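You operate a simulated robot arm through the tools that you are given. There is no shell and no other tool. Be economical: measure what you need, move in short steps, check, and stop when the job is done.

The job below is to be done with a simulated two-armed robot. You get a single attempt, and the scene is never put back.

JOB
Book the oldest purple box out and leave it on the green mat.
Fine: scanner on, its knob at OUT, box in the dock, press the scan key once; leave the scanner on.

It is judged by the outcome, as a careful person would: the job done as asked, and still so three seconds after it is handed in. It fails if anything else is knocked over, pushed out of place, dropped, spilled or broken.

ROBOT AND FRAMES
Two 7-joint arms with fingered hands on one trunk, on a base that drives. Base frame: it is fixed to the floor where the robot stands at the start and does not move with it; the origin is under the middle of the robot, x ahead of it, y to its left, z up. Lengths are in mm, angles in degrees, forces in N, time in s.
The left shoulder is at the start at [60, 177, 850], the right one opposite. With the tool pointing down near the work surface each hand reaches from about 100 to 840 mm from the robot's upright axis, wherever it stands, measured 20 degrees to its own side. Places, roughly: purple box [750, 1000, 1250]; scan key [900, -400, 900]; scanner knob [800, -300, 900]; scanner switch [800, -200, 900]; top of the green mat [600, -300, 800]; z dock [900, -600, 800]. Payload 4 kg a hand.
The tool frame of a hand sits at the grasp point between the pads (the TCP): z along the fingers, y along the line on which they close. The tips reach 37 mm beyond it. The gripper opens to 124 mm. The gripper's body begins 43 mm behind the TCP. The gripper is a hand of 3 fingers: y runs from the thumb to the fingers, the wrist lies at [-15, -108, -202] in the tool frame, and closing takes about 1.5 s.
Orientation is told as [roll, pitch, yaw] about the base's x, y, z axes, in that order, counted from this pose: with the fingers straight down and the wrist toward the robot, the tool's x, y and z point along [0, 1, 0], [1, 0, 0] and [0, 0, -1] of the base frame.

CONTROLS
- The arms move only by the tool send_rows. It takes "left_steps", "right_steps" or both (then of equal length, played together; a hand with none holds still); each is a list of rows, each a list of 7 numbers: the shift along the tool's x, y, z in mm, then the turn, a rotation vector about the tool's x, y, z in degrees, then the finger opening in mm, from 0 to 124. In form: [[tx, ty, tz, rx, ry, rz, claw], ...]. A call has 1 to 12 rows; each row shifts and turns the commanded pose from where the row before left it, along the tool's axes as they then stand. Each row takes 0.2 s and may step no farther than 50 mm and 8.6 degrees from the row before; otherwise, or with a gripper value out of range, the whole call is refused. Where a pose cannot be reached the arm comes as near as it can. A force on the tool above 40 N (or 10 N above the force at the start of the call, whichever is more), or a blocked arm, ends the call early, and 0.2 s more pass. The fingers move at their own pace (about 72 mm/s each) and stop on an object; they squeeze with about 22 N. The grip force told is the motor's: it shows also when the fingers shut on nothing. Time passes only in rows, and 0.2 s behind the last, so rows that do not move let the fingers close. The reply holds the time, the measured pose of the TCP, the force on the tool along the base axes, the opening and the grip force, in the units named above and with some noise, with the torque about the TCP (base axes, N m) and any sound that the robot's microphone picked up, and new pictures: "show" is both (left out), scene, wrist or none (wrist: the cameras of the hands that moved).
- Cameras (640 x 400 px; columns grow to the right, rows downward): "scene" is now at [59.7, 17.5, 1519]; the picture's right is [0.17, -0.99, 0.00], its down [-0.48, -0.08, -0.88] and it looks along [0.86, 0.15, -0.48] (base axes); focal length 214 px, centre (320, 200). "left" rides on the left gripper at [-64, -76, -137] in its tool frame; the picture's right is [-0.84, -0.26, 0.48], its down [0.48, -0.76, 0.43] and it looks along [0.26, 0.60, 0.76] (tool axes); focal length 256 px, centre (320, 200). "right" rides on the right gripper at [64, -76, -137] in its tool frame; the picture's right is [-0.84, 0.26, -0.48], its down [-0.48, -0.76, 0.44] and it looks along [-0.26, 0.60, 0.76] (tool axes); focal length 256 px, centre (320, 200). There is no depth. A picture from a camera that has moved, and an enlarged one, comes with that camera's place and axes in the base frame and with its lens.
- lift_body(by): slides the trunk up (or, below 0, down) by that many mm; the arms and the scene camera ride with it, the base frame stays. It gives what a move gives, with no picture.
- roll_base(legs): drives the robot by 1 to 6 legs, each [ahead, left, turn to the left] in mm, mm and degrees, along the robot's own axes; the way and the turn of a leg run together, so that a leg with both is an arc; at most 1500 mm and 180 degrees a leg. The arms and the cameras ride along, it lands a little off, and it stops where it bumps. It gives what a move gives, and a new picture of the scene camera.
- preshape(shape, hand): the hand has 3 fingers and takes this shape, open, in about a second: jaw (thumb against the fingers, like two jaws); tri (thumb and two fingers); tip (a fingertip pinch); poke (one finger out to press); point (the index stretched); flat (the hand flat); cup (the hand cupped); fist (a fist). The gripper value then closes the fingers along that shape, each until it touches; the sizes above hold for jaw. It gives what a move gives, with no picture.
- aim_head(pan, tilt): turns the head with the scene camera to pan (to the left, within 86 degrees either way) and tilt (down, from -29 to 69), counted from straight ahead of the robot. It gives what a move gives, and a new picture of the scene camera.
- enlarge(camera, box): a new picture of the part [left, top, right, bottom] of that camera's present view, enlarged. It takes no simulated time.
- close_job(): hands the job in; it is judged then, once.

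Work in short steps. Places have to be worked out from the pictures, the camera data and where the tool is seen: move nearer, look again, correct. Check each grasp and each placing, and mend what went wrong. You have 120 turns and 260 pictures in all, those below and enlarged ones among them. Open the grippers and draw the arms clear of the work before you hand the job in, unless the task says otherwise; then end with one line.

The tools are called by a JSON object that holds its "method" and its "body". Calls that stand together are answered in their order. send_rows: Moves the arms, as the interface text tells. Its arguments: {"type":"object","properties":{"left_steps":{"type":"array","items":{"type":"array","items":{"type":"number"}}},"right_steps":{"type":"array","items":{"type":"array","items":{"type":"number"}}},"show":{"type":"string","enum":["both","scene","wrist","none"]}},"required":[]} The other tools are called the same way: lift_body (by) slides the trunk up or down; preshape (shape, hand) gives the hand a shape; roll_base (legs) drives the base; aim_head (pan, tilt) turns the head that bears the scene camera; enlarge (camera, box) takes an enlarged picture of a part of a camera's view; close_job () hands the job in.

At the start:

```text
t: 0.0
left_ee_pos: [504.3, 125.8, 1429.1]
left_orientation: [0.0, 0.1, 0.1]
left_wrist_force: [-0.2, 0.3, -1.0]
left_torque: [0.06, -0.01, -0.01]
left_width: 123.8
left_grip_force: 0.1
left_shape: jaw
right_ee_pos: [445.3, -268.2, 1505.6]
right_orientation: [0.0, 0.0, 0.0]
right_wrist_force: [-0.4, 1.3, -1.0]
right_torque: [-0.02, 0.02, -0.03]
right_width: 123.4
right_grip_force: 0.0
right_shape: jaw
trunk travel left (down, up): [-375.0, 215.0]
robot x, y, heading: [3.6, 0.2, -0.2]
head pan, tilt: [9.7, 29.0]
```

scene: 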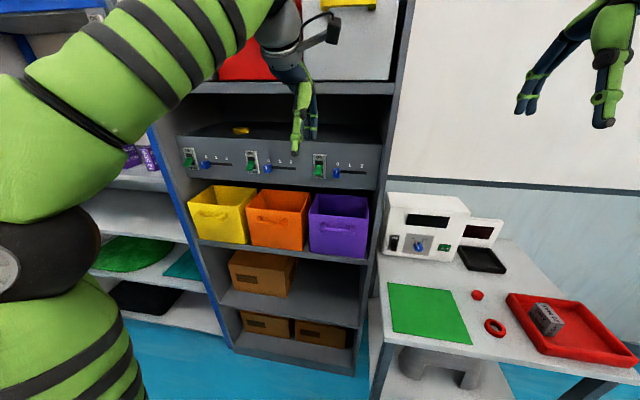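
right: 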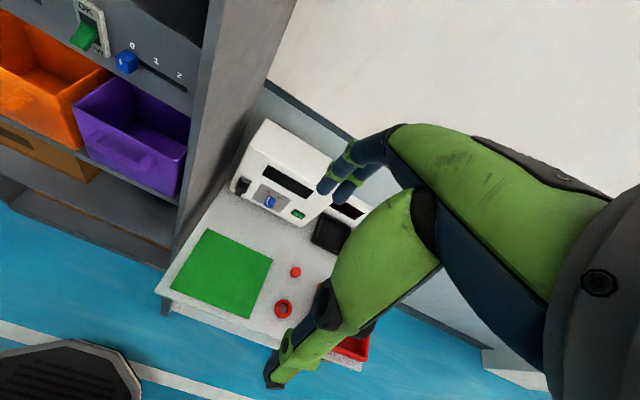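
left: 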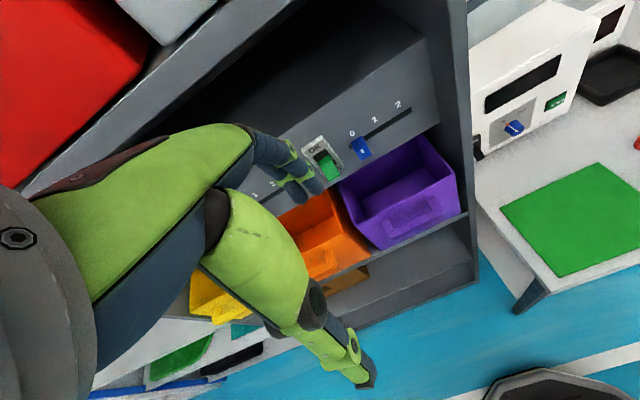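

The purple boxes appear to be on the shelf to the left, hidden by the left arm. I turn the head toward them.

{"method": "aim_head", "body": {"pan": 55, "tilt": 20}}

{"method": "enlarge", "body": {"camera": "right", "box": [200, 100, 380, 340]}}

```text
t: 1.1
left_ee_pos: [505.3, 126.6, 1431.0]
left_orientation: [0.0, -0.1, 0.0]
left_wrist_force: [-0.7, -0.3, 0.5]
left_torque: [-0.02, 0.04, -0.02]
left_width: 123.6
left_grip_force: 0.0
left_shape: jaw
right_ee_pos: [445.5, -268.4, 1504.2]
right_orientation: [0.0, 0.0, 0.0]
right_wrist_force: [-1.0, -0.1, -0.4]
right_torque: [0.03, 0.0, -0.03]
right_width: 124.1
right_grip_force: 0.1
right_shape: jaw
trunk travel left (down, up): [-375.0, 215.0]
robot x, y, heading: [-2.7, 2.5, -0.1]
head pan, tilt: [55.0, 20.0]
camera scene: at [23.6, 78.4, 1533.4], right [0.82, -0.57, 0.0], down [-0.2, -0.28, -0.94], along [0.54, 0.77, -0.34], focal length 214 px, centre (320, 200)
```

scene: 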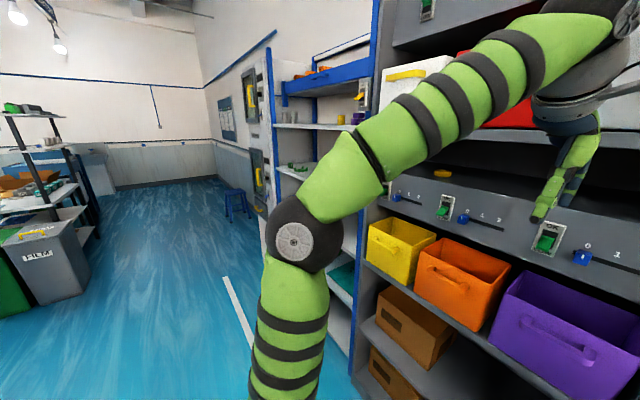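

```text
1.67 times, centred on (290, 220) of right
camera zoom: at [370.1, -203.4, 1641.6], right [0.26, -0.84, 0.48], down [-0.76, -0.48, -0.44], along [0.6, -0.26, -0.76], focal length 427 px, centre (370, 167)
```

zoom: 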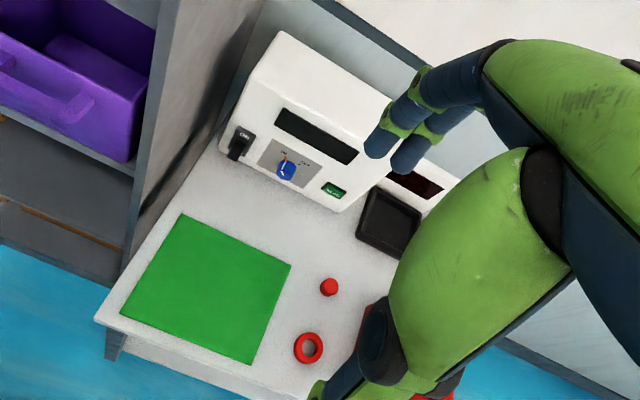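

I back off a bit and drive left to stand before the shelf with the purple boxes.

{"method": "roll_base", "body": {"legs": [[-250, 0, 0], [0, 800, 0]]}}

{"method": "aim_head", "body": {"pan": 10, "tilt": 20}}

```text
t: 6.9
left_ee_pos: [248.4, 933.0, 1430.2]
left_orientation: [0.1, 0.0, 0.1]
left_wrist_force: [-0.3, -0.6, -0.1]
left_torque: [0.01, 0.03, -0.06]
left_width: 123.7
left_grip_force: 0.1
left_shape: jaw
right_ee_pos: [190.5, 539.1, 1505.6]
right_orientation: [0.0, 0.1, 0.1]
right_wrist_force: [0.5, 0.7, 0.0]
right_torque: [-0.03, -0.01, -0.02]
right_width: 123.8
right_grip_force: 0.2
right_shape: jaw
trunk travel left (down, up): [-375.0, 215.0]
robot x, y, heading: [-255.7, 805.1, 0.2]
head pan, tilt: [55.0, 20.0]
camera scene: at [-232.7, 884.4, 1533.4], right [0.82, -0.57, 0.0], down [-0.2, -0.28, -0.94], along [0.54, 0.77, -0.34], focal length 214 px, centre (320, 200)
```

scene: 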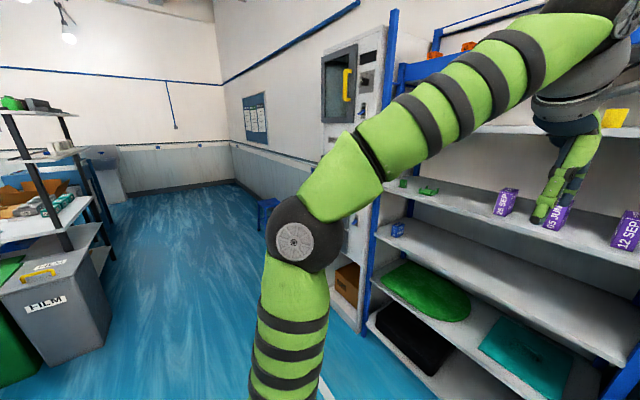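

```text
t: 8.0
left_ee_pos: [248.4, 933.1, 1430.8]
left_orientation: [-0.1, 0.0, 0.3]
left_wrist_force: [-0.1, -0.8, 0.5]
left_torque: [0.01, -0.02, 0.0]
left_width: 123.5
left_grip_force: 0.2
left_shape: jaw
right_ee_pos: [192.0, 538.6, 1505.3]
right_orientation: [0.0, 0.0, 0.1]
right_wrist_force: [0.0, 0.0, 0.7]
right_torque: [-0.05, -0.04, -0.01]
right_width: 123.5
right_grip_force: 0.0
right_shape: jaw
trunk travel left (down, up): [-375.0, 215.0]
robot x, y, heading: [-255.1, 807.9, 0.4]
head pan, tilt: [10.0, 20.0]
camera scene: at [-194.3, 824.0, 1533.4], right [0.18, -0.98, 0.0], down [-0.34, -0.06, -0.94], along [0.92, 0.17, -0.34], focal length 214 px, centre (320, 200)
```

scene: 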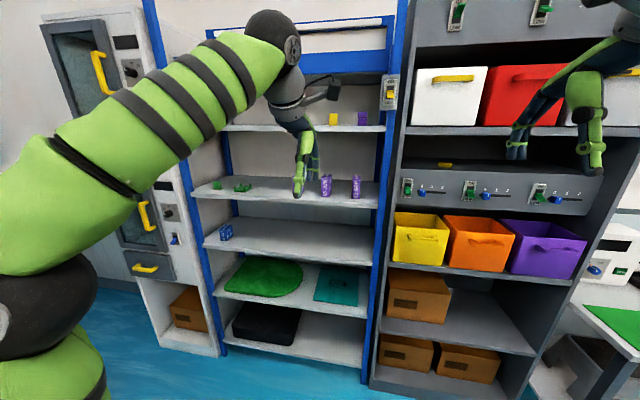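

Several purple boxes are visible, including one on an upper shelf. I zoom in on the labels.

{"method": "enlarge", "body": {"camera": "scene", "box": [280, 90, 400, 210]}}

{"method": "enlarge", "body": {"camera": "left", "box": [0, 0, 640, 400]}}

```text
3.33 times, centred on (340, 150) of scene
camera zoom: at [-194.3, 824.0, 1533.4], right [0.18, -0.98, 0.0], down [-0.34, -0.06, -0.94], along [0.92, 0.17, -0.34], focal length 715 px, centre (253, 367)
```

zoom: 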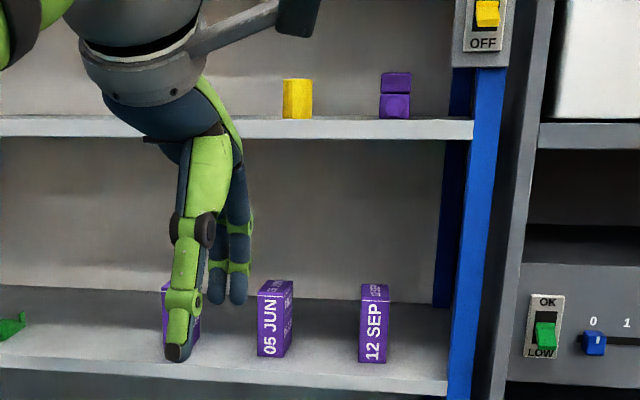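

```text
1.00 times, centred on (320, 200) of left (not enlarged: the box is as wide or as high as the picture)
camera zoom: at [171.7, 869.4, 1566.2], right [-0.25, -0.84, -0.48], down [-0.76, 0.48, -0.43], along [0.6, 0.26, -0.76], focal length 256 px, centre (320, 200)
```

zoom: 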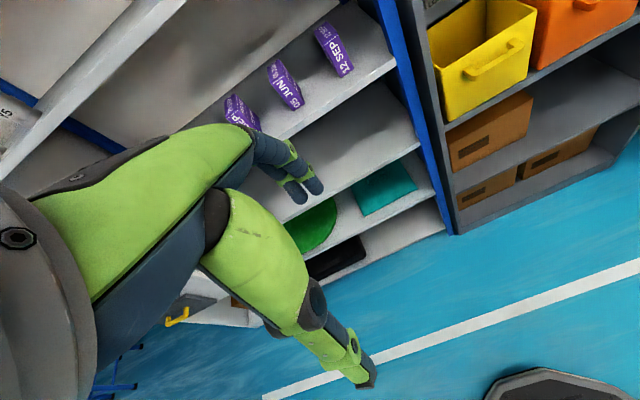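

Three dated boxes: "?? SEP", "05 JUN", "12 SEP". I zoom harder to check for years and other text.

{"method": "enlarge", "body": {"camera": "left", "box": [210, 10, 370, 140]}}

{"method": "enlarge", "body": {"camera": "scene", "box": [300, 165, 370, 205]}}

{"method": "enlarge", "body": {"camera": "scene", "box": [320, 95, 380, 130]}}

```text
3.08 times, centred on (290, 75) of left
camera zoom: at [171.7, 869.4, 1566.2], right [-0.25, -0.84, -0.48], down [-0.76, 0.48, -0.43], along [0.6, 0.26, -0.76], focal length 788 px, centre (412, 585)
```

zoom: 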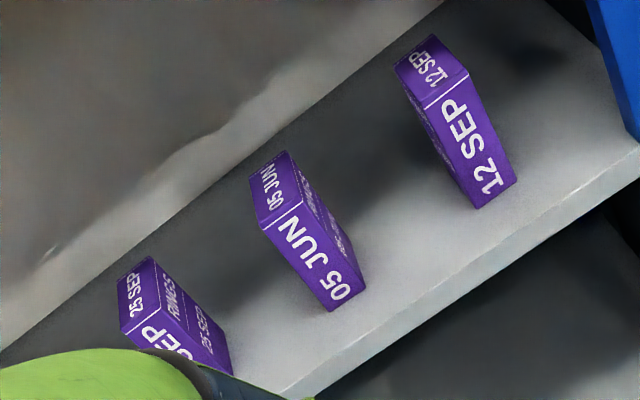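

```text
9.14 times, centred on (335, 185) of scene
camera zoom: at [-194.3, 824.0, 1533.4], right [0.18, -0.98, 0.0], down [-0.34, -0.06, -0.94], along [0.92, 0.17, -0.34], focal length 1961 px, centre (183, 337)
```

zoom: 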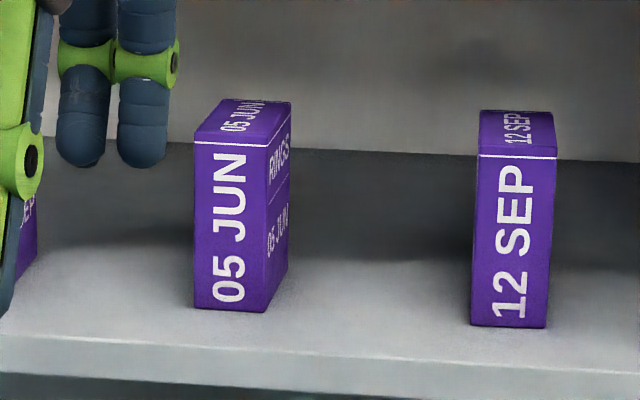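

```text
10.67 times, centred on (350, 112) of scene
camera zoom: at [-194.3, 824.0, 1533.4], right [0.18, -0.98, 0.0], down [-0.34, -0.06, -0.94], along [0.92, 0.17, -0.34], focal length 2288 px, centre (0, 1133)
```

zoom: 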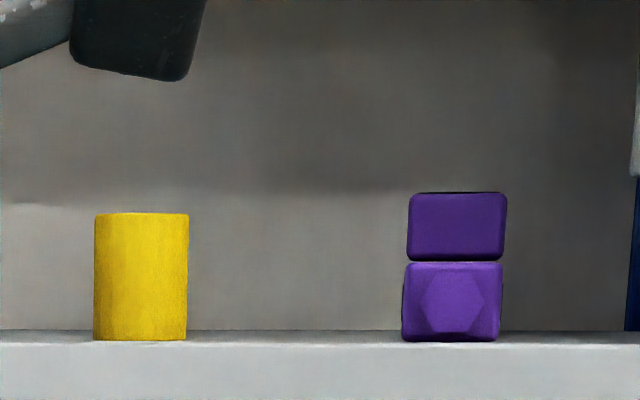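

The oldest is 05 JUN. I triangulate its front-bottom at about [749, 971, 1201], roughly 37 wide × 80 deep × 90 high, with neighbours about 140 away. I'll use the right hand, pointing forward and 30° down with the thumb on the left; first yaw it while lowering, in free space.

{"method": "send_rows", "body": {"right_steps": [[0, 0, 15, 0, 0, 8.2, 124], [0, 0, 15, 0, 0, 8.2, 124], [0, 0, 15, 0, 0, 8.2, 124], [0, 0, 15, 0, 0, 8.2, 124], [0, 0, 15, 0, 0, 8.2, 124], [0, 0, 15, 0, 0, 8.2, 124], [0, 0, 15, 0, 0, 8.2, 124], [0, 0, 15, 0, 0, 8.2, 124], [0, 0, 15, 0, 0, 8.2, 124], [0, 0, 15, 0, 0, 8.2, 124], [0, 0, 15, 0, 0, 8, 124]], "show": "none"}}

{"method": "send_rows", "body": {"right_steps": [[0, 0, 0, 0, 8.57, 0, 124], [0, 0, 0, 0, 8.57, 0, 124], [0, 0, 0, 0, 8.57, 0, 124], [0, 0, 0, 0, 8.57, 0, 124], [0, 0, 0, 0, 8.57, 0, 124], [0, 0, 0, 0, 8.57, 0, 124], [0, 0, 0, 0, 8.57, 0, 100]], "show": "both"}}

```text
t: 10.4
left_ee_pos: [248.9, 932.6, 1431.5]
left_orientation: [0.1, 0.0, 0.2]
left_wrist_force: [0.4, -0.3, 0.0]
left_torque: [0.06, 0.03, -0.01]
left_width: 123.8
left_grip_force: 0.1
left_shape: jaw
right_ee_pos: [192.1, 537.3, 1337.5]
right_orientation: [-0.2, 0.1, -90.1]
right_wrist_force: [-0.7, 2.7, 1.4]
right_torque: [-0.2, -0.17, 0.06]
right_width: 123.7
right_grip_force: 0.1
right_shape: jaw
trunk travel left (down, up): [-375.0, 215.0]
robot x, y, heading: [-253.7, 807.5, -0.0]
head pan, tilt: [10.0, 20.0]
```

```text
t: 12.0
left_ee_pos: [247.4, 934.2, 1431.5]
left_orientation: [0.1, 0.0, 0.2]
left_wrist_force: [0.3, 0.4, 0.8]
left_torque: [0.01, 0.0, 0.0]
left_width: 123.6
left_grip_force: 0.0
left_shape: jaw
right_ee_pos: [190.6, 538.6, 1340.0]
right_orientation: [60.2, 0.1, -89.7]
right_wrist_force: [0.1, -0.2, 0.1]
right_torque: [0.02, 0.02, -0.03]
right_width: 100.1
right_grip_force: 0.0
right_shape: jaw
trunk travel left (down, up): [-375.0, 215.0]
robot x, y, heading: [-253.9, 804.8, 0.2]
head pan, tilt: [10.0, 20.0]
camera scene: at [-194.5, 823.9, 1533.5], right [0.18, -0.98, 0.0], down [-0.34, -0.06, -0.94], along [0.92, 0.17, -0.34], focal length 214 px, centre (320, 200)
camera right: at [104.0, 615.2, 1463.5], right [-0.83, -0.26, -0.49], down [0.13, 0.76, -0.63], along [0.53, -0.59, -0.6], focal length 256 px, centre (320, 200)
```

scene: 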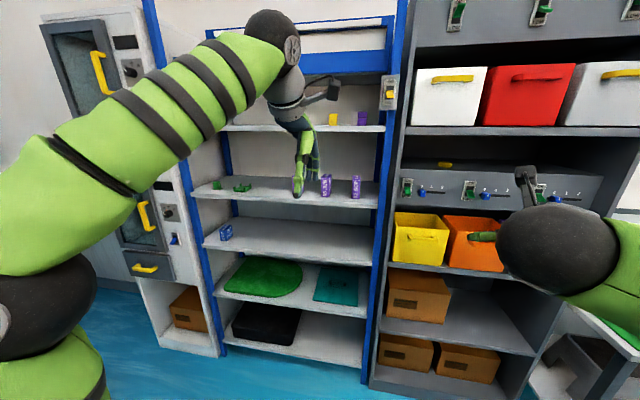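
right: 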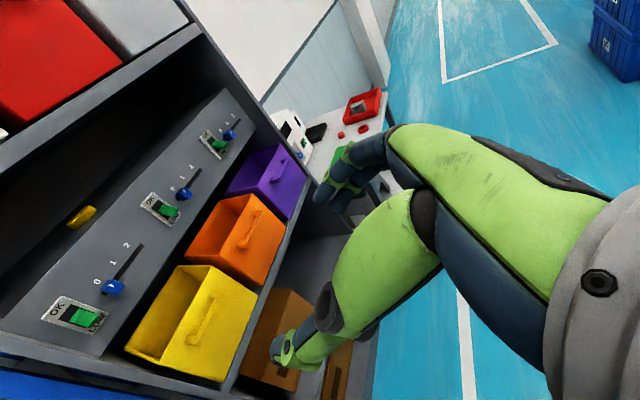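

Orientation reached. I drive left 345 and forward 240.

{"method": "roll_base", "body": {"legs": [[0, 345, 0], [240, 0, 0]]}}

{"method": "aim_head", "body": {"pan": -8, "tilt": 20}}

```text
t: 15.6
left_ee_pos: [492.5, 1268.9, 1430.7]
left_orientation: [0.0, 0.0, -0.3]
left_wrist_force: [0.5, 0.3, 0.0]
left_torque: [-0.02, 0.0, -0.01]
left_width: 123.8
left_grip_force: 0.1
left_shape: jaw
right_ee_pos: [431.6, 875.0, 1339.3]
right_orientation: [59.9, 0.0, -90.3]
right_wrist_force: [0.8, -0.6, -0.4]
right_torque: [-0.02, -0.04, 0.0]
right_width: 100.1
right_grip_force: 0.0
right_shape: jaw
trunk travel left (down, up): [-375.0, 215.0]
robot x, y, heading: [-17.9, 1143.6, -0.2]
head pan, tilt: [10.0, 20.0]
camera scene: at [49.6, 1163.4, 1533.3], right [0.17, -0.99, 0.0], down [-0.34, -0.06, -0.94], along [0.93, 0.16, -0.34], focal length 214 px, centre (320, 200)
```

scene: 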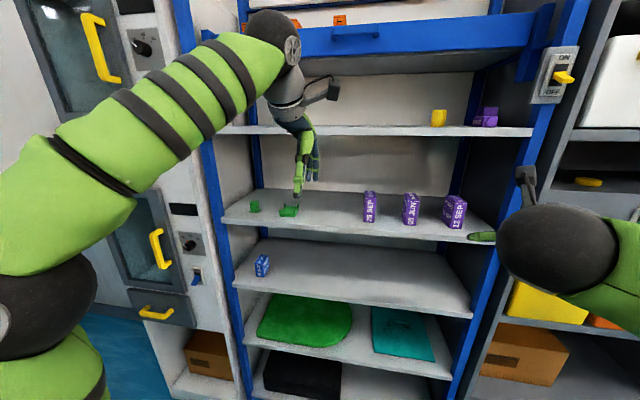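

```text
t: 16.4
left_ee_pos: [491.7, 1268.8, 1431.0]
left_orientation: [0.0, 0.0, -0.3]
left_wrist_force: [-0.6, -0.3, -0.2]
left_torque: [0.0, 0.01, -0.01]
left_width: 123.7
left_grip_force: 0.1
left_shape: jaw
right_ee_pos: [431.4, 876.9, 1339.3]
right_orientation: [60.0, 0.0, -90.3]
right_wrist_force: [0.5, -0.7, -0.6]
right_torque: [-0.02, 0.01, 0.02]
right_width: 100.2
right_grip_force: 0.0
right_shape: jaw
trunk travel left (down, up): [-375.0, 215.0]
robot x, y, heading: [-9.1, 1145.8, -0.5]
head pan, tilt: [-8.0, 20.0]
camera scene: at [49.0, 1134.3, 1533.4], right [-0.14, -0.99, 0.0], down [-0.34, 0.05, -0.94], along [0.93, -0.13, -0.34], focal length 214 px, centre (320, 200)
```

scene: 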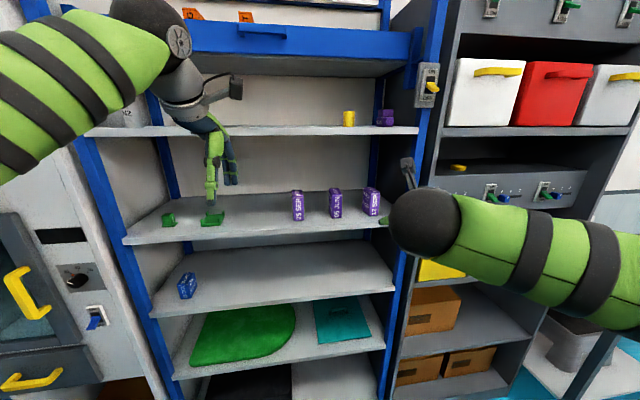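

I zoom in from here to re-triangulate the box.

{"method": "enlarge", "body": {"camera": "scene", "box": [270, 160, 430, 260]}}

```text
4.00 times, centred on (350, 210) of scene
camera zoom: at [49.0, 1134.3, 1533.4], right [-0.14, -0.99, 0.0], down [-0.34, 0.05, -0.94], along [0.93, -0.13, -0.34], focal length 858 px, centre (200, 160)
```

zoom: 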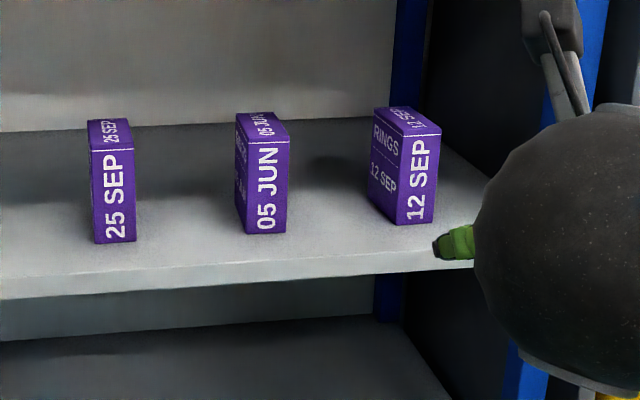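

The second sighting agrees: front-bottom at [749, 975, 1201]. I move to a pre-grasp 150 mm back along the tool axis.

{"method": "send_rows", "body": {"right_steps": [[18.3, -19.2, 36.5, 0, 0, 0, 100], [18.3, -19.2, 36.5, 0, 0, 0, 100], [18.3, -19.2, 36.5, 0, 0, 0, 100], [18.3, -19.2, 36.5, 0, 0, 0, 100], [18.3, -19.2, 36.5, 0, 0, 0, 100], [0, 0, 0, 0, 0, 0, 100]]}}

```text
t: 17.8
left_ee_pos: [491.1, 1267.5, 1430.9]
left_orientation: [0.0, 0.0, -0.4]
left_wrist_force: [1.0, 0.5, 0.0]
left_torque: [-0.02, 0.01, 0.0]
left_width: 124.0
left_grip_force: 0.1
left_shape: jaw
right_ee_pos: [634.4, 971.2, 1329.7]
right_orientation: [60.1, 0.1, -90.4]
right_wrist_force: [-0.3, -0.9, 0.0]
right_torque: [-0.04, 0.01, -0.01]
right_width: 100.1
right_grip_force: 0.0
right_shape: jaw
trunk travel left (down, up): [-375.0, 215.0]
robot x, y, heading: [-13.5, 1144.0, -0.0]
head pan, tilt: [-8.0, 20.0]
camera scene: at [48.7, 1134.0, 1533.4], right [-0.14, -0.99, 0.0], down [-0.34, 0.05, -0.94], along [0.93, -0.14, -0.34], focal length 214 px, centre (320, 200)
camera right: at [548.6, 1048.1, 1452.5], right [-0.84, -0.25, -0.48], down [0.14, 0.76, -0.64], along [0.53, -0.6, -0.6], focal length 256 px, centre (320, 200)
```

scene: 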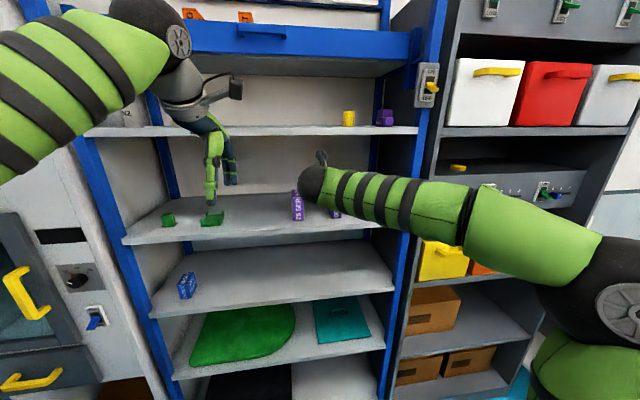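
right: 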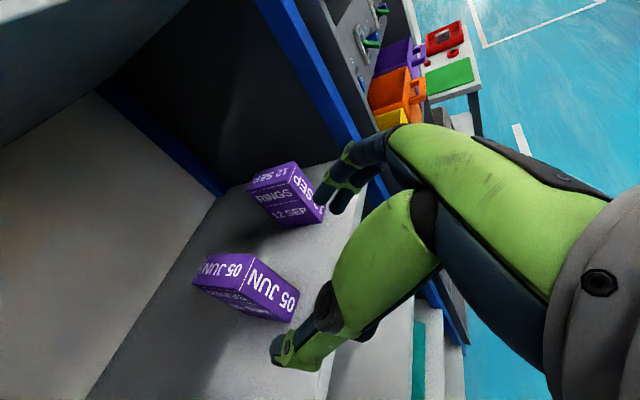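

The box lies between the planned finger paths. I advance 152 mm along the tool axis in two stages.

{"method": "send_rows", "body": {"right_steps": [[0, -1, 30, 0, 0, 0, 100], [0, 0, 30, 0, 0, 0, 100], [0, 0, 30, 0, 0, 0, 100], [0, 0, 0, 0, 0, 0, 100]], "show": "wrist"}}

```text
t: 18.8
left_ee_pos: [492.0, 1269.5, 1431.8]
left_orientation: [0.0, 0.1, -0.3]
left_wrist_force: [-0.1, 0.8, 0.2]
left_torque: [0.01, 0.02, 0.0]
left_width: 123.7
left_grip_force: 0.0
left_shape: jaw
right_ee_pos: [713.4, 973.1, 1284.1]
right_orientation: [60.0, 0.1, -90.3]
right_wrist_force: [-0.3, 0.4, -0.1]
right_torque: [-0.02, 0.01, 0.0]
right_width: 100.2
right_grip_force: 0.1
right_shape: jaw
trunk travel left (down, up): [-375.0, 215.0]
robot x, y, heading: [-14.1, 1141.0, -0.1]
head pan, tilt: [-8.0, 20.0]
camera right: at [626.7, 1049.2, 1407.3], right [-0.84, -0.25, -0.48], down [0.14, 0.76, -0.64], along [0.53, -0.6, -0.6], focal length 256 px, centre (320, 200)
```

right: 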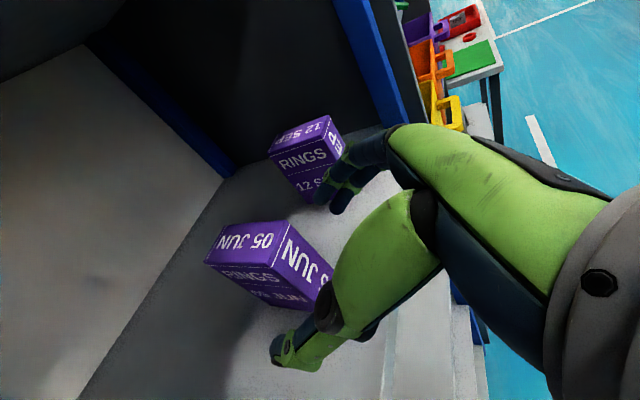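

The thumb runs left of the box and the fingers right of it. I advance the last 58 mm.

{"method": "send_rows", "body": {"right_steps": [[-0.5, 0, 20, 0, 0, 0, 100], [-0.5, 0, 20, 0, 0, 0, 100], [-0.5, 0, 18, 0, 0, 0, 100], [0, 0, 0, 0, 0, 0, 100]], "show": "wrist"}}

```text
t: 19.8
left_ee_pos: [492.4, 1268.4, 1431.5]
left_orientation: [0.0, 0.0, -0.4]
left_wrist_force: [-0.9, -0.5, 1.0]
left_torque: [0.03, -0.01, 0.0]
left_width: 123.6
left_grip_force: 0.0
left_shape: jaw
right_ee_pos: [764.7, 971.4, 1253.3]
right_orientation: [60.0, 0.0, -90.3]
right_wrist_force: [0.3, 0.0, 0.2]
right_torque: [0.01, 0.04, 0.02]
right_width: 100.5
right_grip_force: 0.1
right_shape: jaw
trunk travel left (down, up): [-375.0, 215.0]
robot x, y, heading: [-10.3, 1142.1, -0.3]
head pan, tilt: [-8.0, 20.0]
camera right: at [677.8, 1048.0, 1376.7], right [-0.84, -0.25, -0.48], down [0.14, 0.76, -0.64], along [0.53, -0.6, -0.6], focal length 256 px, centre (320, 200)
```

right: 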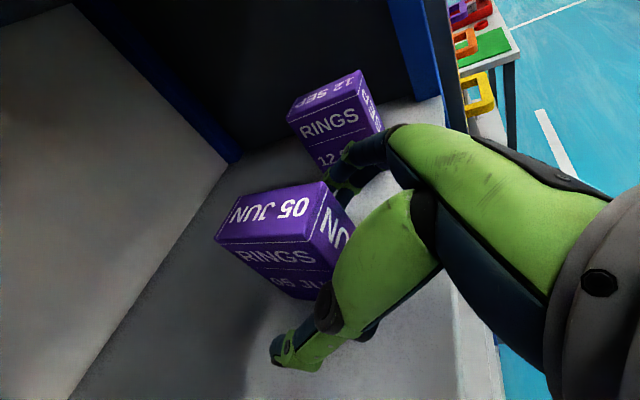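

Positioned around the box. I close the fingers.

{"method": "send_rows", "body": {"right_steps": [[0, 0, 0, 0, 0, 0, 60], [0, 0, 0, 0, 0, 0, 10], [0, 0, 0, 0, 0, 0, 10], [0, 0, 0, 0, 0, 0, 10], [0, 0, 0, 0, 0, 0, 10], [0, 0, 0, 0, 0, 0, 10], [0, 0, 0, 0, 0, 0, 10]], "show": "wrist"}}

```text
t: 21.4
left_ee_pos: [491.2, 1268.3, 1430.1]
left_orientation: [0.0, 0.0, -0.3]
left_wrist_force: [-0.1, -0.3, 0.2]
left_torque: [-0.02, 0.0, -0.02]
left_width: 123.8
left_grip_force: 0.0
left_shape: jaw
right_ee_pos: [762.1, 971.0, 1254.1]
right_orientation: [60.0, 0.0, -90.2]
right_wrist_force: [-0.7, -1.3, 3.6]
right_torque: [-0.14, -0.08, -0.1]
right_width: 41.5
right_grip_force: 22.2
right_shape: jaw
trunk travel left (down, up): [-375.0, 215.0]
robot x, y, heading: [-13.3, 1144.3, -0.5]
head pan, tilt: [-8.0, 20.0]
camera right: at [677.4, 1048.0, 1377.2], right [-0.84, -0.25, -0.48], down [0.14, 0.76, -0.64], along [0.53, -0.6, -0.6], focal length 256 px, centre (320, 200)
```

right: 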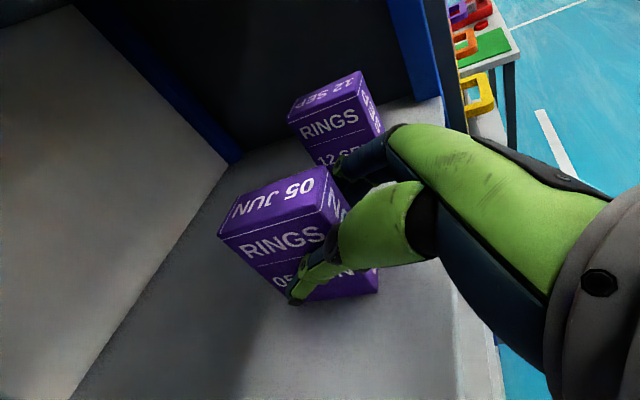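

Gripped at 41.5 mm with 22 N. I lift 50 mm straight up.

{"method": "send_rows", "body": {"right_steps": [[13, 0, -7.5, 0, 0, 0, 10], [13, 0, -7.5, 0, 0, 0, 10], [17.3, 0, -10, 0, 0, 0, 10], [0, 0, 0, 0, 0, 0, 10]], "show": "wrist"}}

```text
t: 22.4
left_ee_pos: [493.3, 1268.9, 1431.9]
left_orientation: [0.0, 0.0, -0.3]
left_wrist_force: [0.2, -0.2, 0.1]
left_torque: [0.04, 0.01, 0.01]
left_width: 123.6
left_grip_force: 0.0
left_shape: jaw
right_ee_pos: [762.4, 971.2, 1302.6]
right_orientation: [59.9, 0.0, -90.2]
right_wrist_force: [-0.3, -0.3, -2.5]
right_torque: [0.04, 0.04, -0.01]
right_width: 41.1
right_grip_force: 22.4
right_shape: jaw
trunk travel left (down, up): [-375.0, 215.0]
robot x, y, heading: [-11.8, 1145.2, -0.4]
head pan, tilt: [-8.0, 20.0]
camera right: at [677.4, 1048.0, 1426.6], right [-0.84, -0.25, -0.48], down [0.14, 0.76, -0.64], along [0.53, -0.6, -0.6], focal length 256 px, centre (320, 200)
```

right: 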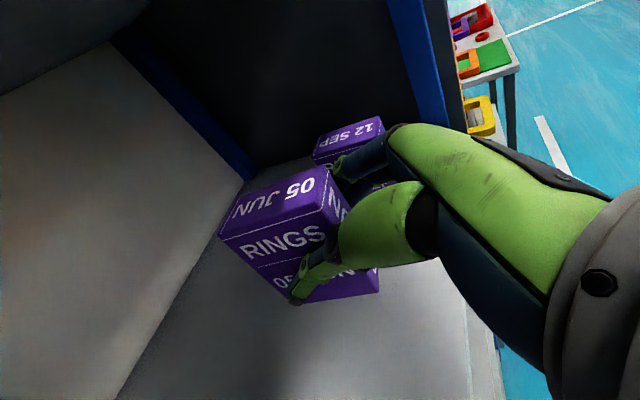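

Lifted cleanly. I back the base out, then drive right to stand before the scanner desk.

{"method": "roll_base", "body": {"legs": [[-380, 0, 0], [0, -1450, 0]]}}

{"method": "aim_head", "body": {"pan": 0, "tilt": 30}}

```text
t: 31.6
left_ee_pos: [113.2, -181.0, 1430.0]
left_orientation: [0.0, 0.0, -0.1]
left_wrist_force: [-0.7, 1.3, -0.5]
left_torque: [-0.03, -0.01, -0.05]
left_width: 123.8
left_grip_force: 0.0
left_shape: jaw
right_ee_pos: [385.9, -477.4, 1302.8]
right_orientation: [60.0, 0.0, -90.0]
right_wrist_force: [-0.8, -0.6, -1.5]
right_torque: [0.0, 0.04, -0.02]
right_width: 41.1
right_grip_force: 21.9
right_shape: jaw
trunk travel left (down, up): [-375.0, 215.0]
robot x, y, heading: [-389.5, -305.3, -0.4]
head pan, tilt: [-8.0, 20.0]
camera scene: at [-329.0, -317.9, 1533.4], right [-0.14, -0.99, 0.0], down [-0.34, 0.05, -0.94], along [0.93, -0.13, -0.34], focal length 214 px, centre (320, 200)
```

scene: 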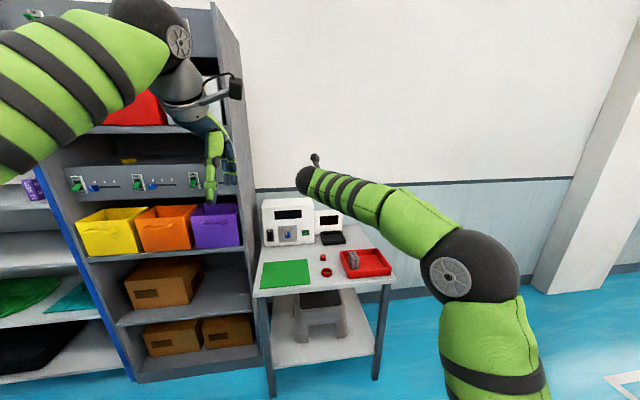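

```text
t: 32.4
left_ee_pos: [113.6, -182.0, 1431.1]
left_orientation: [0.1, 0.0, -0.1]
left_wrist_force: [-0.2, 0.3, -0.1]
left_torque: [0.04, 0.02, 0.0]
left_width: 123.5
left_grip_force: 0.0
left_shape: jaw
right_ee_pos: [385.5, -479.7, 1303.0]
right_orientation: [60.1, 0.0, -90.2]
right_wrist_force: [-0.3, 0.1, -1.4]
right_torque: [0.01, 0.05, 0.01]
right_width: 40.9
right_grip_force: 22.0
right_shape: jaw
trunk travel left (down, up): [-375.0, 215.0]
robot x, y, heading: [-394.1, -307.1, -0.2]
head pan, tilt: [0.0, 30.0]
camera scene: at [-330.8, -304.7, 1517.4], right [0.0, -1.0, 0.0], down [-0.5, 0.0, -0.87], along [0.87, 0.0, -0.5], focal length 214 px, centre (320, 200)
```

scene: 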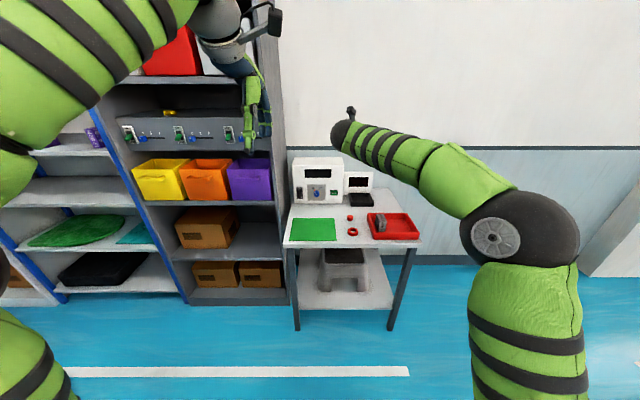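

Desk front edge is at about x=488, y −155…−760. I drive forward to x≈30, y≈−365, and look at the scanner closely.

{"method": "roll_base", "body": {"legs": [[0, -60, 0], [425, 0, 0]]}}

{"method": "aim_head", "body": {"pan": -5, "tilt": 38}}

```text
t: 35.5
left_ee_pos: [537.5, -243.4, 1430.6]
left_orientation: [0.0, 0.0, -0.1]
left_wrist_force: [-0.1, 0.6, -0.1]
left_torque: [-0.01, 0.03, 0.02]
left_width: 123.6
left_grip_force: 0.1
left_shape: jaw
right_ee_pos: [809.7, -539.9, 1302.8]
right_orientation: [60.1, 0.0, -90.2]
right_wrist_force: [0.5, 0.2, -1.3]
right_torque: [0.02, 0.04, -0.03]
right_width: 41.1
right_grip_force: 22.0
right_shape: jaw
trunk travel left (down, up): [-375.0, 215.0]
robot x, y, heading: [34.4, -366.6, -0.2]
head pan, tilt: [0.0, 30.0]
camera scene: at [93.1, -365.6, 1517.3], right [0.0, -1.0, 0.0], down [-0.5, 0.0, -0.87], along [0.87, 0.0, -0.5], focal length 214 px, centre (320, 200)
```

scene: 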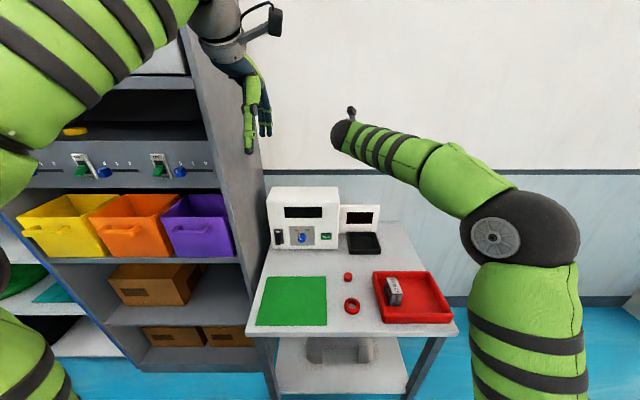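

```text
t: 36.2
left_ee_pos: [537.4, -242.2, 1430.8]
left_orientation: [0.1, 0.0, -0.1]
left_wrist_force: [0.0, 0.0, -0.1]
left_torque: [0.0, 0.03, 0.02]
left_width: 123.7
left_grip_force: 0.0
left_shape: jaw
right_ee_pos: [808.2, -538.7, 1303.3]
right_orientation: [60.1, 0.0, -90.2]
right_wrist_force: [0.0, 0.2, -1.5]
right_torque: [0.0, 0.03, 0.0]
right_width: 41.3
right_grip_force: 21.9
right_shape: jaw
trunk travel left (down, up): [-375.0, 215.0]
robot x, y, heading: [29.4, -370.0, -0.1]
head pan, tilt: [-5.0, 38.0]
camera scene: at [88.0, -373.1, 1505.0], right [-0.09, -1.0, 0.0], down [-0.61, 0.05, -0.79], along [0.79, -0.07, -0.62], focal length 214 px, centre (320, 200)
```

scene: 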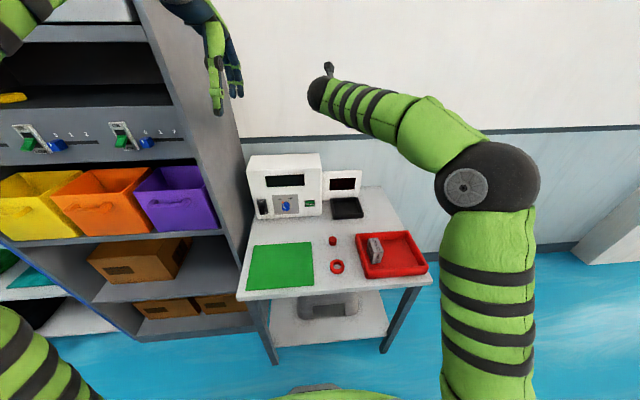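

I zoom on the scanner and dock.

{"method": "enlarge", "body": {"camera": "scene", "box": [235, 145, 395, 245]}}

{"method": "enlarge", "body": {"camera": "scene", "box": [250, 180, 330, 230]}}

{"method": "enlarge", "body": {"camera": "scene", "box": [320, 165, 440, 290]}}

```text
4.00 times, centred on (315, 195) of scene
camera zoom: at [88.0, -373.1, 1505.0], right [-0.09, -1.0, 0.0], down [-0.61, 0.05, -0.79], along [0.79, -0.07, -0.62], focal length 858 px, centre (340, 220)
```

zoom: 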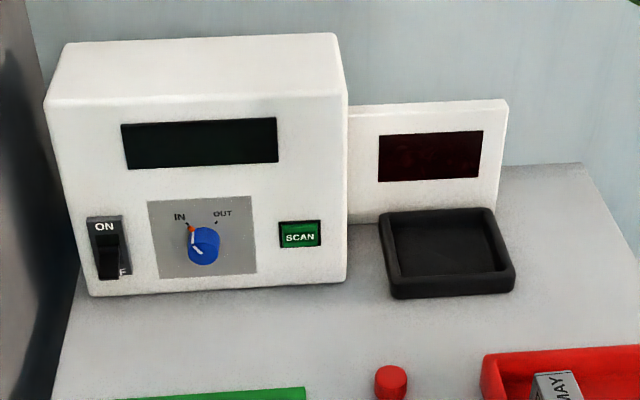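

```text
8.00 times, centred on (290, 205) of scene
camera zoom: at [88.0, -373.1, 1505.0], right [-0.09, -1.0, 0.0], down [-0.61, 0.05, -0.79], along [0.79, -0.07, -0.62], focal length 1716 px, centre (560, 160)
```

zoom: 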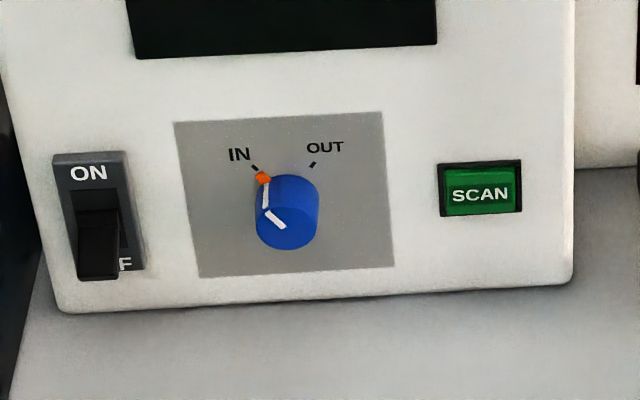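

```text
3.20 times, centred on (380, 228) of scene
camera zoom: at [88.0, -373.1, 1505.0], right [-0.09, -1.0, 0.0], down [-0.61, 0.05, -0.79], along [0.79, -0.07, -0.62], focal length 686 px, centre (128, 112)
```

zoom: 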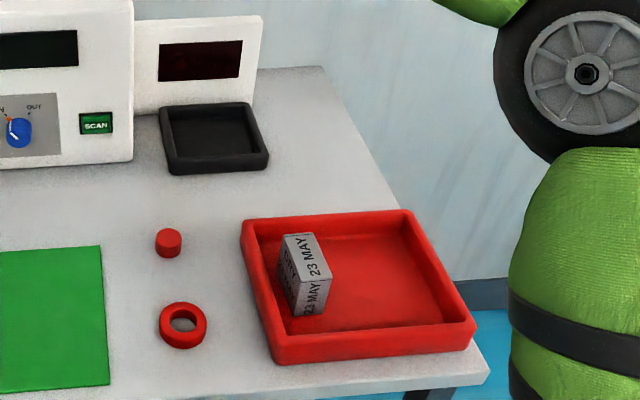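

Scanner is OFF (lever down), knob at IN; it needs a clockwise quarter turn. The dock's centre is about [895, −577], its outer size about 150×130. I raise the trunk so the forearm comes from above, then move over the dock.

{"method": "lift_body", "body": {"by": 150}}

{"method": "send_rows", "body": {"right_steps": [[0, 12, 12, 0, 0, 0, 10], [-18, 13, 30, 0, 0, 0, 10], [-26, 13, 33, 0, 0, 0, 10], [-34.6, 0, 20, 0, 0, 0, 10], [-34.6, 0, 20, 0, 0, 0, 10], [-34.6, 0, 20, 0, 0, 0, 10], [-34.6, 0, 20, 0, 0, 0, 10], [-34.6, 0, 20, 0, 0, 0, 10]]}}

```text
t: 38.0
left_ee_pos: [537.1, -242.9, 1581.6]
left_orientation: [0.0, 0.0, 0.0]
left_wrist_force: [-0.4, -0.2, 0.2]
left_torque: [0.02, 0.01, -0.01]
left_width: 123.7
left_grip_force: 0.1
left_shape: jaw
right_ee_pos: [809.1, -539.8, 1453.0]
right_orientation: [60.0, 0.0, -90.2]
right_wrist_force: [0.8, -0.4, -0.9]
right_torque: [0.04, 0.07, -0.01]
right_width: 40.9
right_grip_force: 22.0
right_shape: jaw
trunk travel left (down, up): [-525.0, 65.0]
robot x, y, heading: [30.5, -364.6, -0.1]
head pan, tilt: [-5.0, 38.0]
```

```text
t: 39.8
left_ee_pos: [537.5, -239.7, 1581.0]
left_orientation: [-0.2, 0.1, -0.1]
left_wrist_force: [0.3, 0.3, -0.6]
left_torque: [-0.07, 0.01, 0.0]
left_width: 123.9
left_grip_force: 0.0
left_shape: jaw
right_ee_pos: [852.0, -574.2, 1178.8]
right_orientation: [60.1, -0.1, -90.1]
right_wrist_force: [0.0, 0.2, -1.1]
right_torque: [0.02, -0.01, -0.02]
right_width: 40.2
right_grip_force: 21.8
right_shape: jaw
trunk travel left (down, up): [-525.0, 65.0]
robot x, y, heading: [33.3, -363.5, 0.1]
head pan, tilt: [-5.0, 38.0]
camera scene: at [88.3, -370.4, 1655.1], right [-0.09, -1.0, 0.0], down [-0.61, 0.05, -0.79], along [0.78, -0.07, -0.62], focal length 214 px, centre (320, 200)
camera right: at [765.3, -497.2, 1301.5], right [-0.84, -0.26, -0.49], down [0.14, 0.76, -0.64], along [0.53, -0.6, -0.6], focal length 256 px, centre (320, 200)
```

scene: 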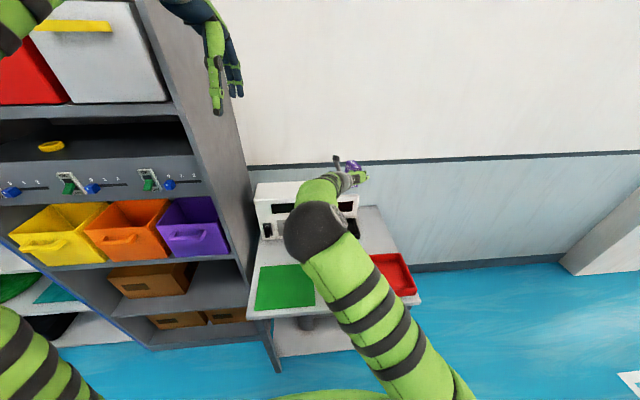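
right: 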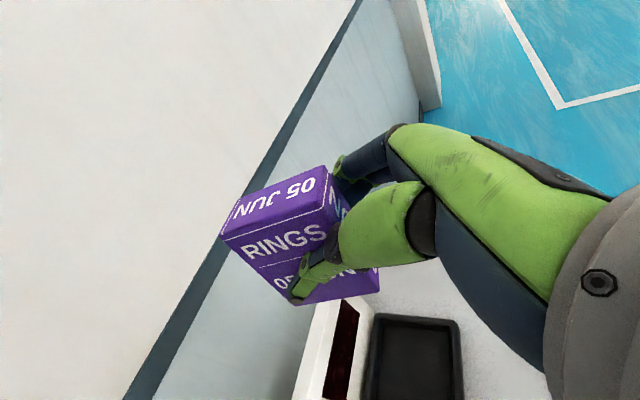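

The dock is visible beneath the hand. I lower 190 mm and shift a bit forward.

{"method": "send_rows", "body": {"right_steps": [[-26, 3, 35, 0, 0, 0, 10], [-34.6, 0, 20, 0, 0, 0, 10], [-34.6, 0, 20, 0, 0, 0, 10], [-34.6, 0, 20, 0, 0, 0, 10], [-17.3, 0, 10, 0, 0, 0, 10], [0, 0, 0, 0, 0, 0, 10]]}}

```text
t: 41.2
left_ee_pos: [536.3, -242.7, 1580.5]
left_orientation: [0.0, 0.1, -0.1]
left_wrist_force: [-0.2, 0.2, -0.2]
left_torque: [-0.01, 0.0, -0.01]
left_width: 123.7
left_grip_force: 0.1
left_shape: jaw
right_ee_pos: [868.1, -580.7, 997.1]
right_orientation: [60.0, -0.1, -90.1]
right_wrist_force: [-0.3, -0.1, -1.5]
right_torque: [-0.01, 0.06, 0.02]
right_width: 40.1
right_grip_force: 21.7
right_shape: jaw
trunk travel left (down, up): [-525.0, 65.0]
robot x, y, heading: [30.8, -367.4, -0.2]
head pan, tilt: [-5.0, 38.0]
camera scene: at [87.8, -373.1, 1655.0], right [-0.09, -1.0, 0.0], down [-0.61, 0.05, -0.79], along [0.78, -0.07, -0.62], focal length 214 px, centre (320, 200)
camera right: at [781.5, -504.8, 1120.1], right [-0.84, -0.25, -0.48], down [0.14, 0.76, -0.64], along [0.53, -0.6, -0.6], focal length 256 px, centre (320, 200)
```

scene: 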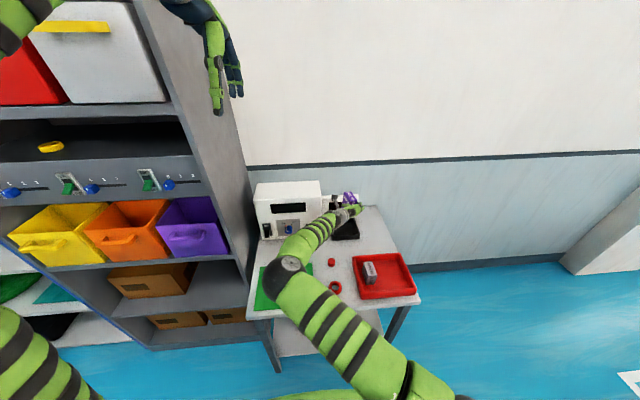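
right: 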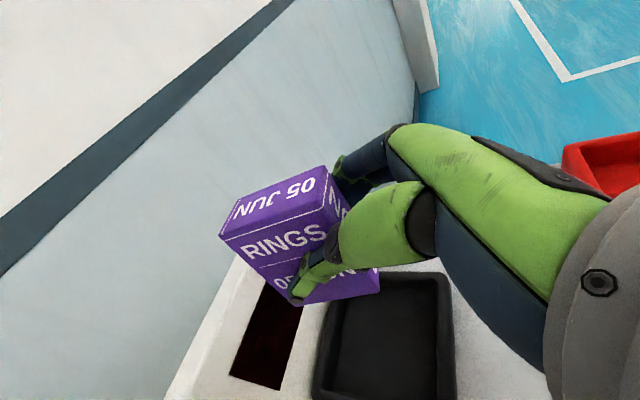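

The elbow hangs over the mat; I use the left hand camera as a second view to gauge its height.

{"method": "enlarge", "body": {"camera": "left", "box": [320, 0, 640, 400]}}

{"method": "enlarge", "body": {"camera": "scene", "box": [230, 170, 430, 320]}}

```text
1.00 times, centred on (480, 200) of left (not enlarged: the box is as wide or as high as the picture)
camera zoom: at [459.8, -306.0, 1716.1], right [-0.26, -0.84, -0.48], down [-0.76, 0.48, -0.43], along [0.6, 0.25, -0.76], focal length 256 px, centre (160, 200)
```

zoom: 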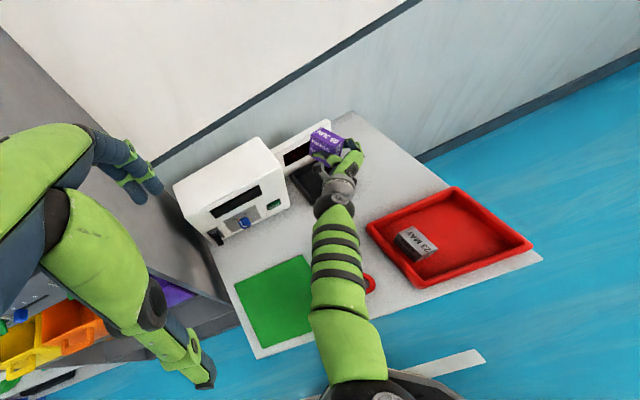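

```text
2.67 times, centred on (330, 245) of scene
camera zoom: at [87.8, -373.1, 1655.0], right [-0.09, -1.0, 0.0], down [-0.61, 0.05, -0.79], along [0.78, -0.07, -0.62], focal length 572 px, centre (293, 80)
```

zoom: 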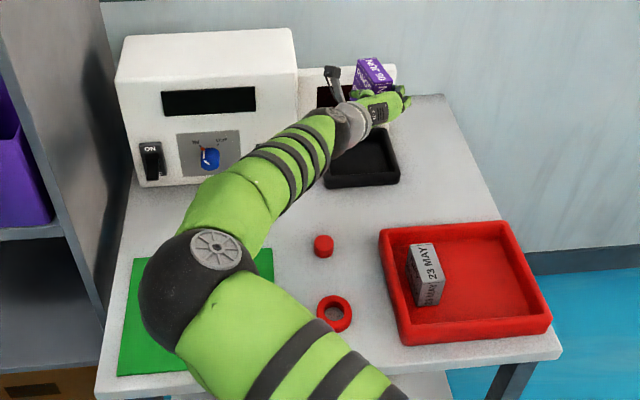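

The elbow sits near z≈1190, safely high. The dock spans x 834–958, y −650…−502, so the box is well centred. I lower 115 mm.

{"method": "send_rows", "body": {"right_steps": [[-26, -2, 15, 0, 0, 0, 10], [-26, 0, 15, 0, 0, 0, 10], [-26, 0, 15, 0, 0, 0, 10], [-21.6, 0, 12.5, 0, 0, 0, 10], [0, 0, 0, 0, 0, 0, 10]]}}

```text
t: 42.4
left_ee_pos: [537.0, -242.6, 1580.2]
left_orientation: [0.1, 0.0, -0.1]
left_wrist_force: [-0.8, 0.6, 0.1]
left_torque: [-0.04, 0.01, -0.01]
left_width: 123.4
left_grip_force: 0.1
left_shape: jaw
right_ee_pos: [869.2, -577.3, 883.1]
right_orientation: [60.0, 0.0, -90.1]
right_wrist_force: [-0.1, 0.7, -1.0]
right_torque: [0.04, 0.05, 0.01]
right_width: 39.9
right_grip_force: 21.4
right_shape: jaw
trunk travel left (down, up): [-525.0, 65.0]
robot x, y, heading: [34.2, -365.8, -0.3]
head pan, tilt: [-5.0, 38.0]
camera scene: at [87.9, -373.1, 1655.0], right [-0.09, -1.0, 0.0], down [-0.61, 0.05, -0.79], along [0.78, -0.07, -0.62], focal length 214 px, centre (320, 200)
camera right: at [783.1, -501.1, 1006.3], right [-0.84, -0.25, -0.48], down [0.14, 0.76, -0.64], along [0.53, -0.6, -0.6], focal length 256 px, centre (320, 200)
```

scene: 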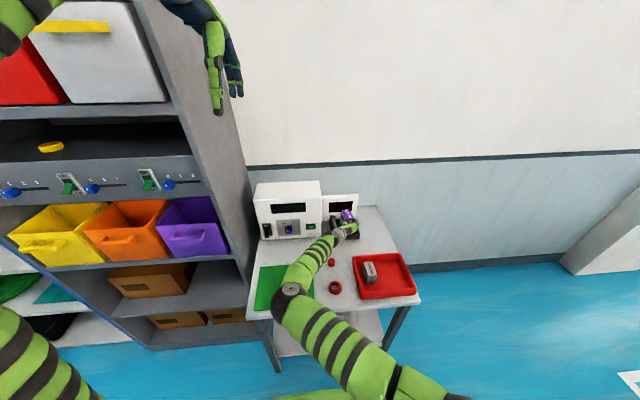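
right: 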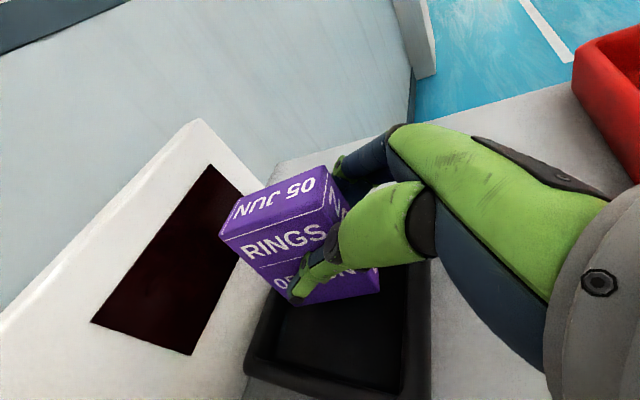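

The box is inside the dock's walls with its bottom about 25 mm above the floor. I lower gently in small steps.

{"method": "send_rows", "body": {"right_steps": [[-4.3, 0, 2.5, 0, 0, 0, 10], [-4.3, 0, 2.5, 0, 0, 0, 10], [-4.3, 0, 2.5, 0, 0, 0, 10], [0, 0, 0, 0, 0, 0, 10]], "show": "none"}}

{"method": "send_rows", "body": {"right_steps": [[-2.6, 0, 1.5, 0, 0, 0, 10], [-2.6, 0, 1.5, 0, 0, 0, 10], [0, 0, 0, 0, 0, 0, 10]], "show": "wrist"}}

```text
t: 43.4
left_ee_pos: [538.1, -242.5, 1581.2]
left_orientation: [0.0, 0.0, -0.1]
left_wrist_force: [0.1, 0.1, 0.8]
left_torque: [-0.01, -0.03, -0.03]
left_width: 123.8
left_grip_force: 0.2
left_shape: jaw
right_ee_pos: [868.9, -578.7, 868.5]
right_orientation: [59.9, 0.0, -90.2]
right_wrist_force: [-0.1, 0.6, -2.0]
right_torque: [0.02, 0.0, -0.02]
right_width: 39.9
right_grip_force: 22.2
right_shape: jaw
trunk travel left (down, up): [-525.0, 65.0]
robot x, y, heading: [30.6, -369.8, -0.1]
head pan, tilt: [-5.0, 38.0]
```

```text
t: 44.2
left_ee_pos: [535.6, -242.0, 1581.6]
left_orientation: [-0.1, -0.1, -0.1]
left_wrist_force: [0.5, -0.2, 0.3]
left_torque: [-0.01, -0.03, -0.04]
left_width: 123.8
left_grip_force: 0.1
left_shape: jaw
right_ee_pos: [868.3, -579.1, 863.3]
right_orientation: [60.1, -0.1, -90.0]
right_wrist_force: [-0.4, 0.5, 4.3]
right_torque: [-0.06, -0.13, -0.05]
right_width: 40.2
right_grip_force: 22.3
right_shape: jaw
trunk travel left (down, up): [-525.0, 65.0]
robot x, y, heading: [31.8, -366.7, 0.2]
head pan, tilt: [-5.0, 38.0]
camera right: at [782.3, -501.6, 985.9], right [-0.84, -0.25, -0.48], down [0.14, 0.76, -0.64], along [0.53, -0.6, -0.6], focal length 256 px, centre (320, 200)
```

right: 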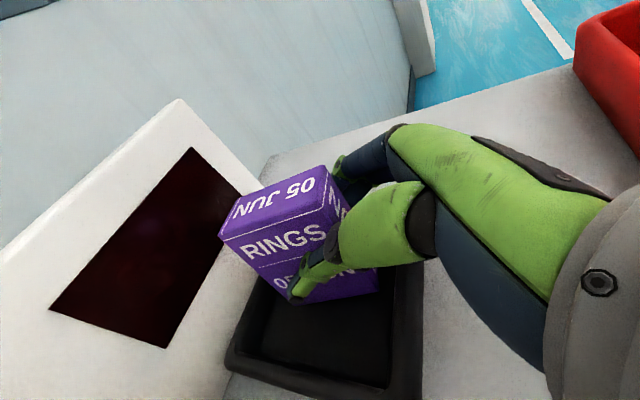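

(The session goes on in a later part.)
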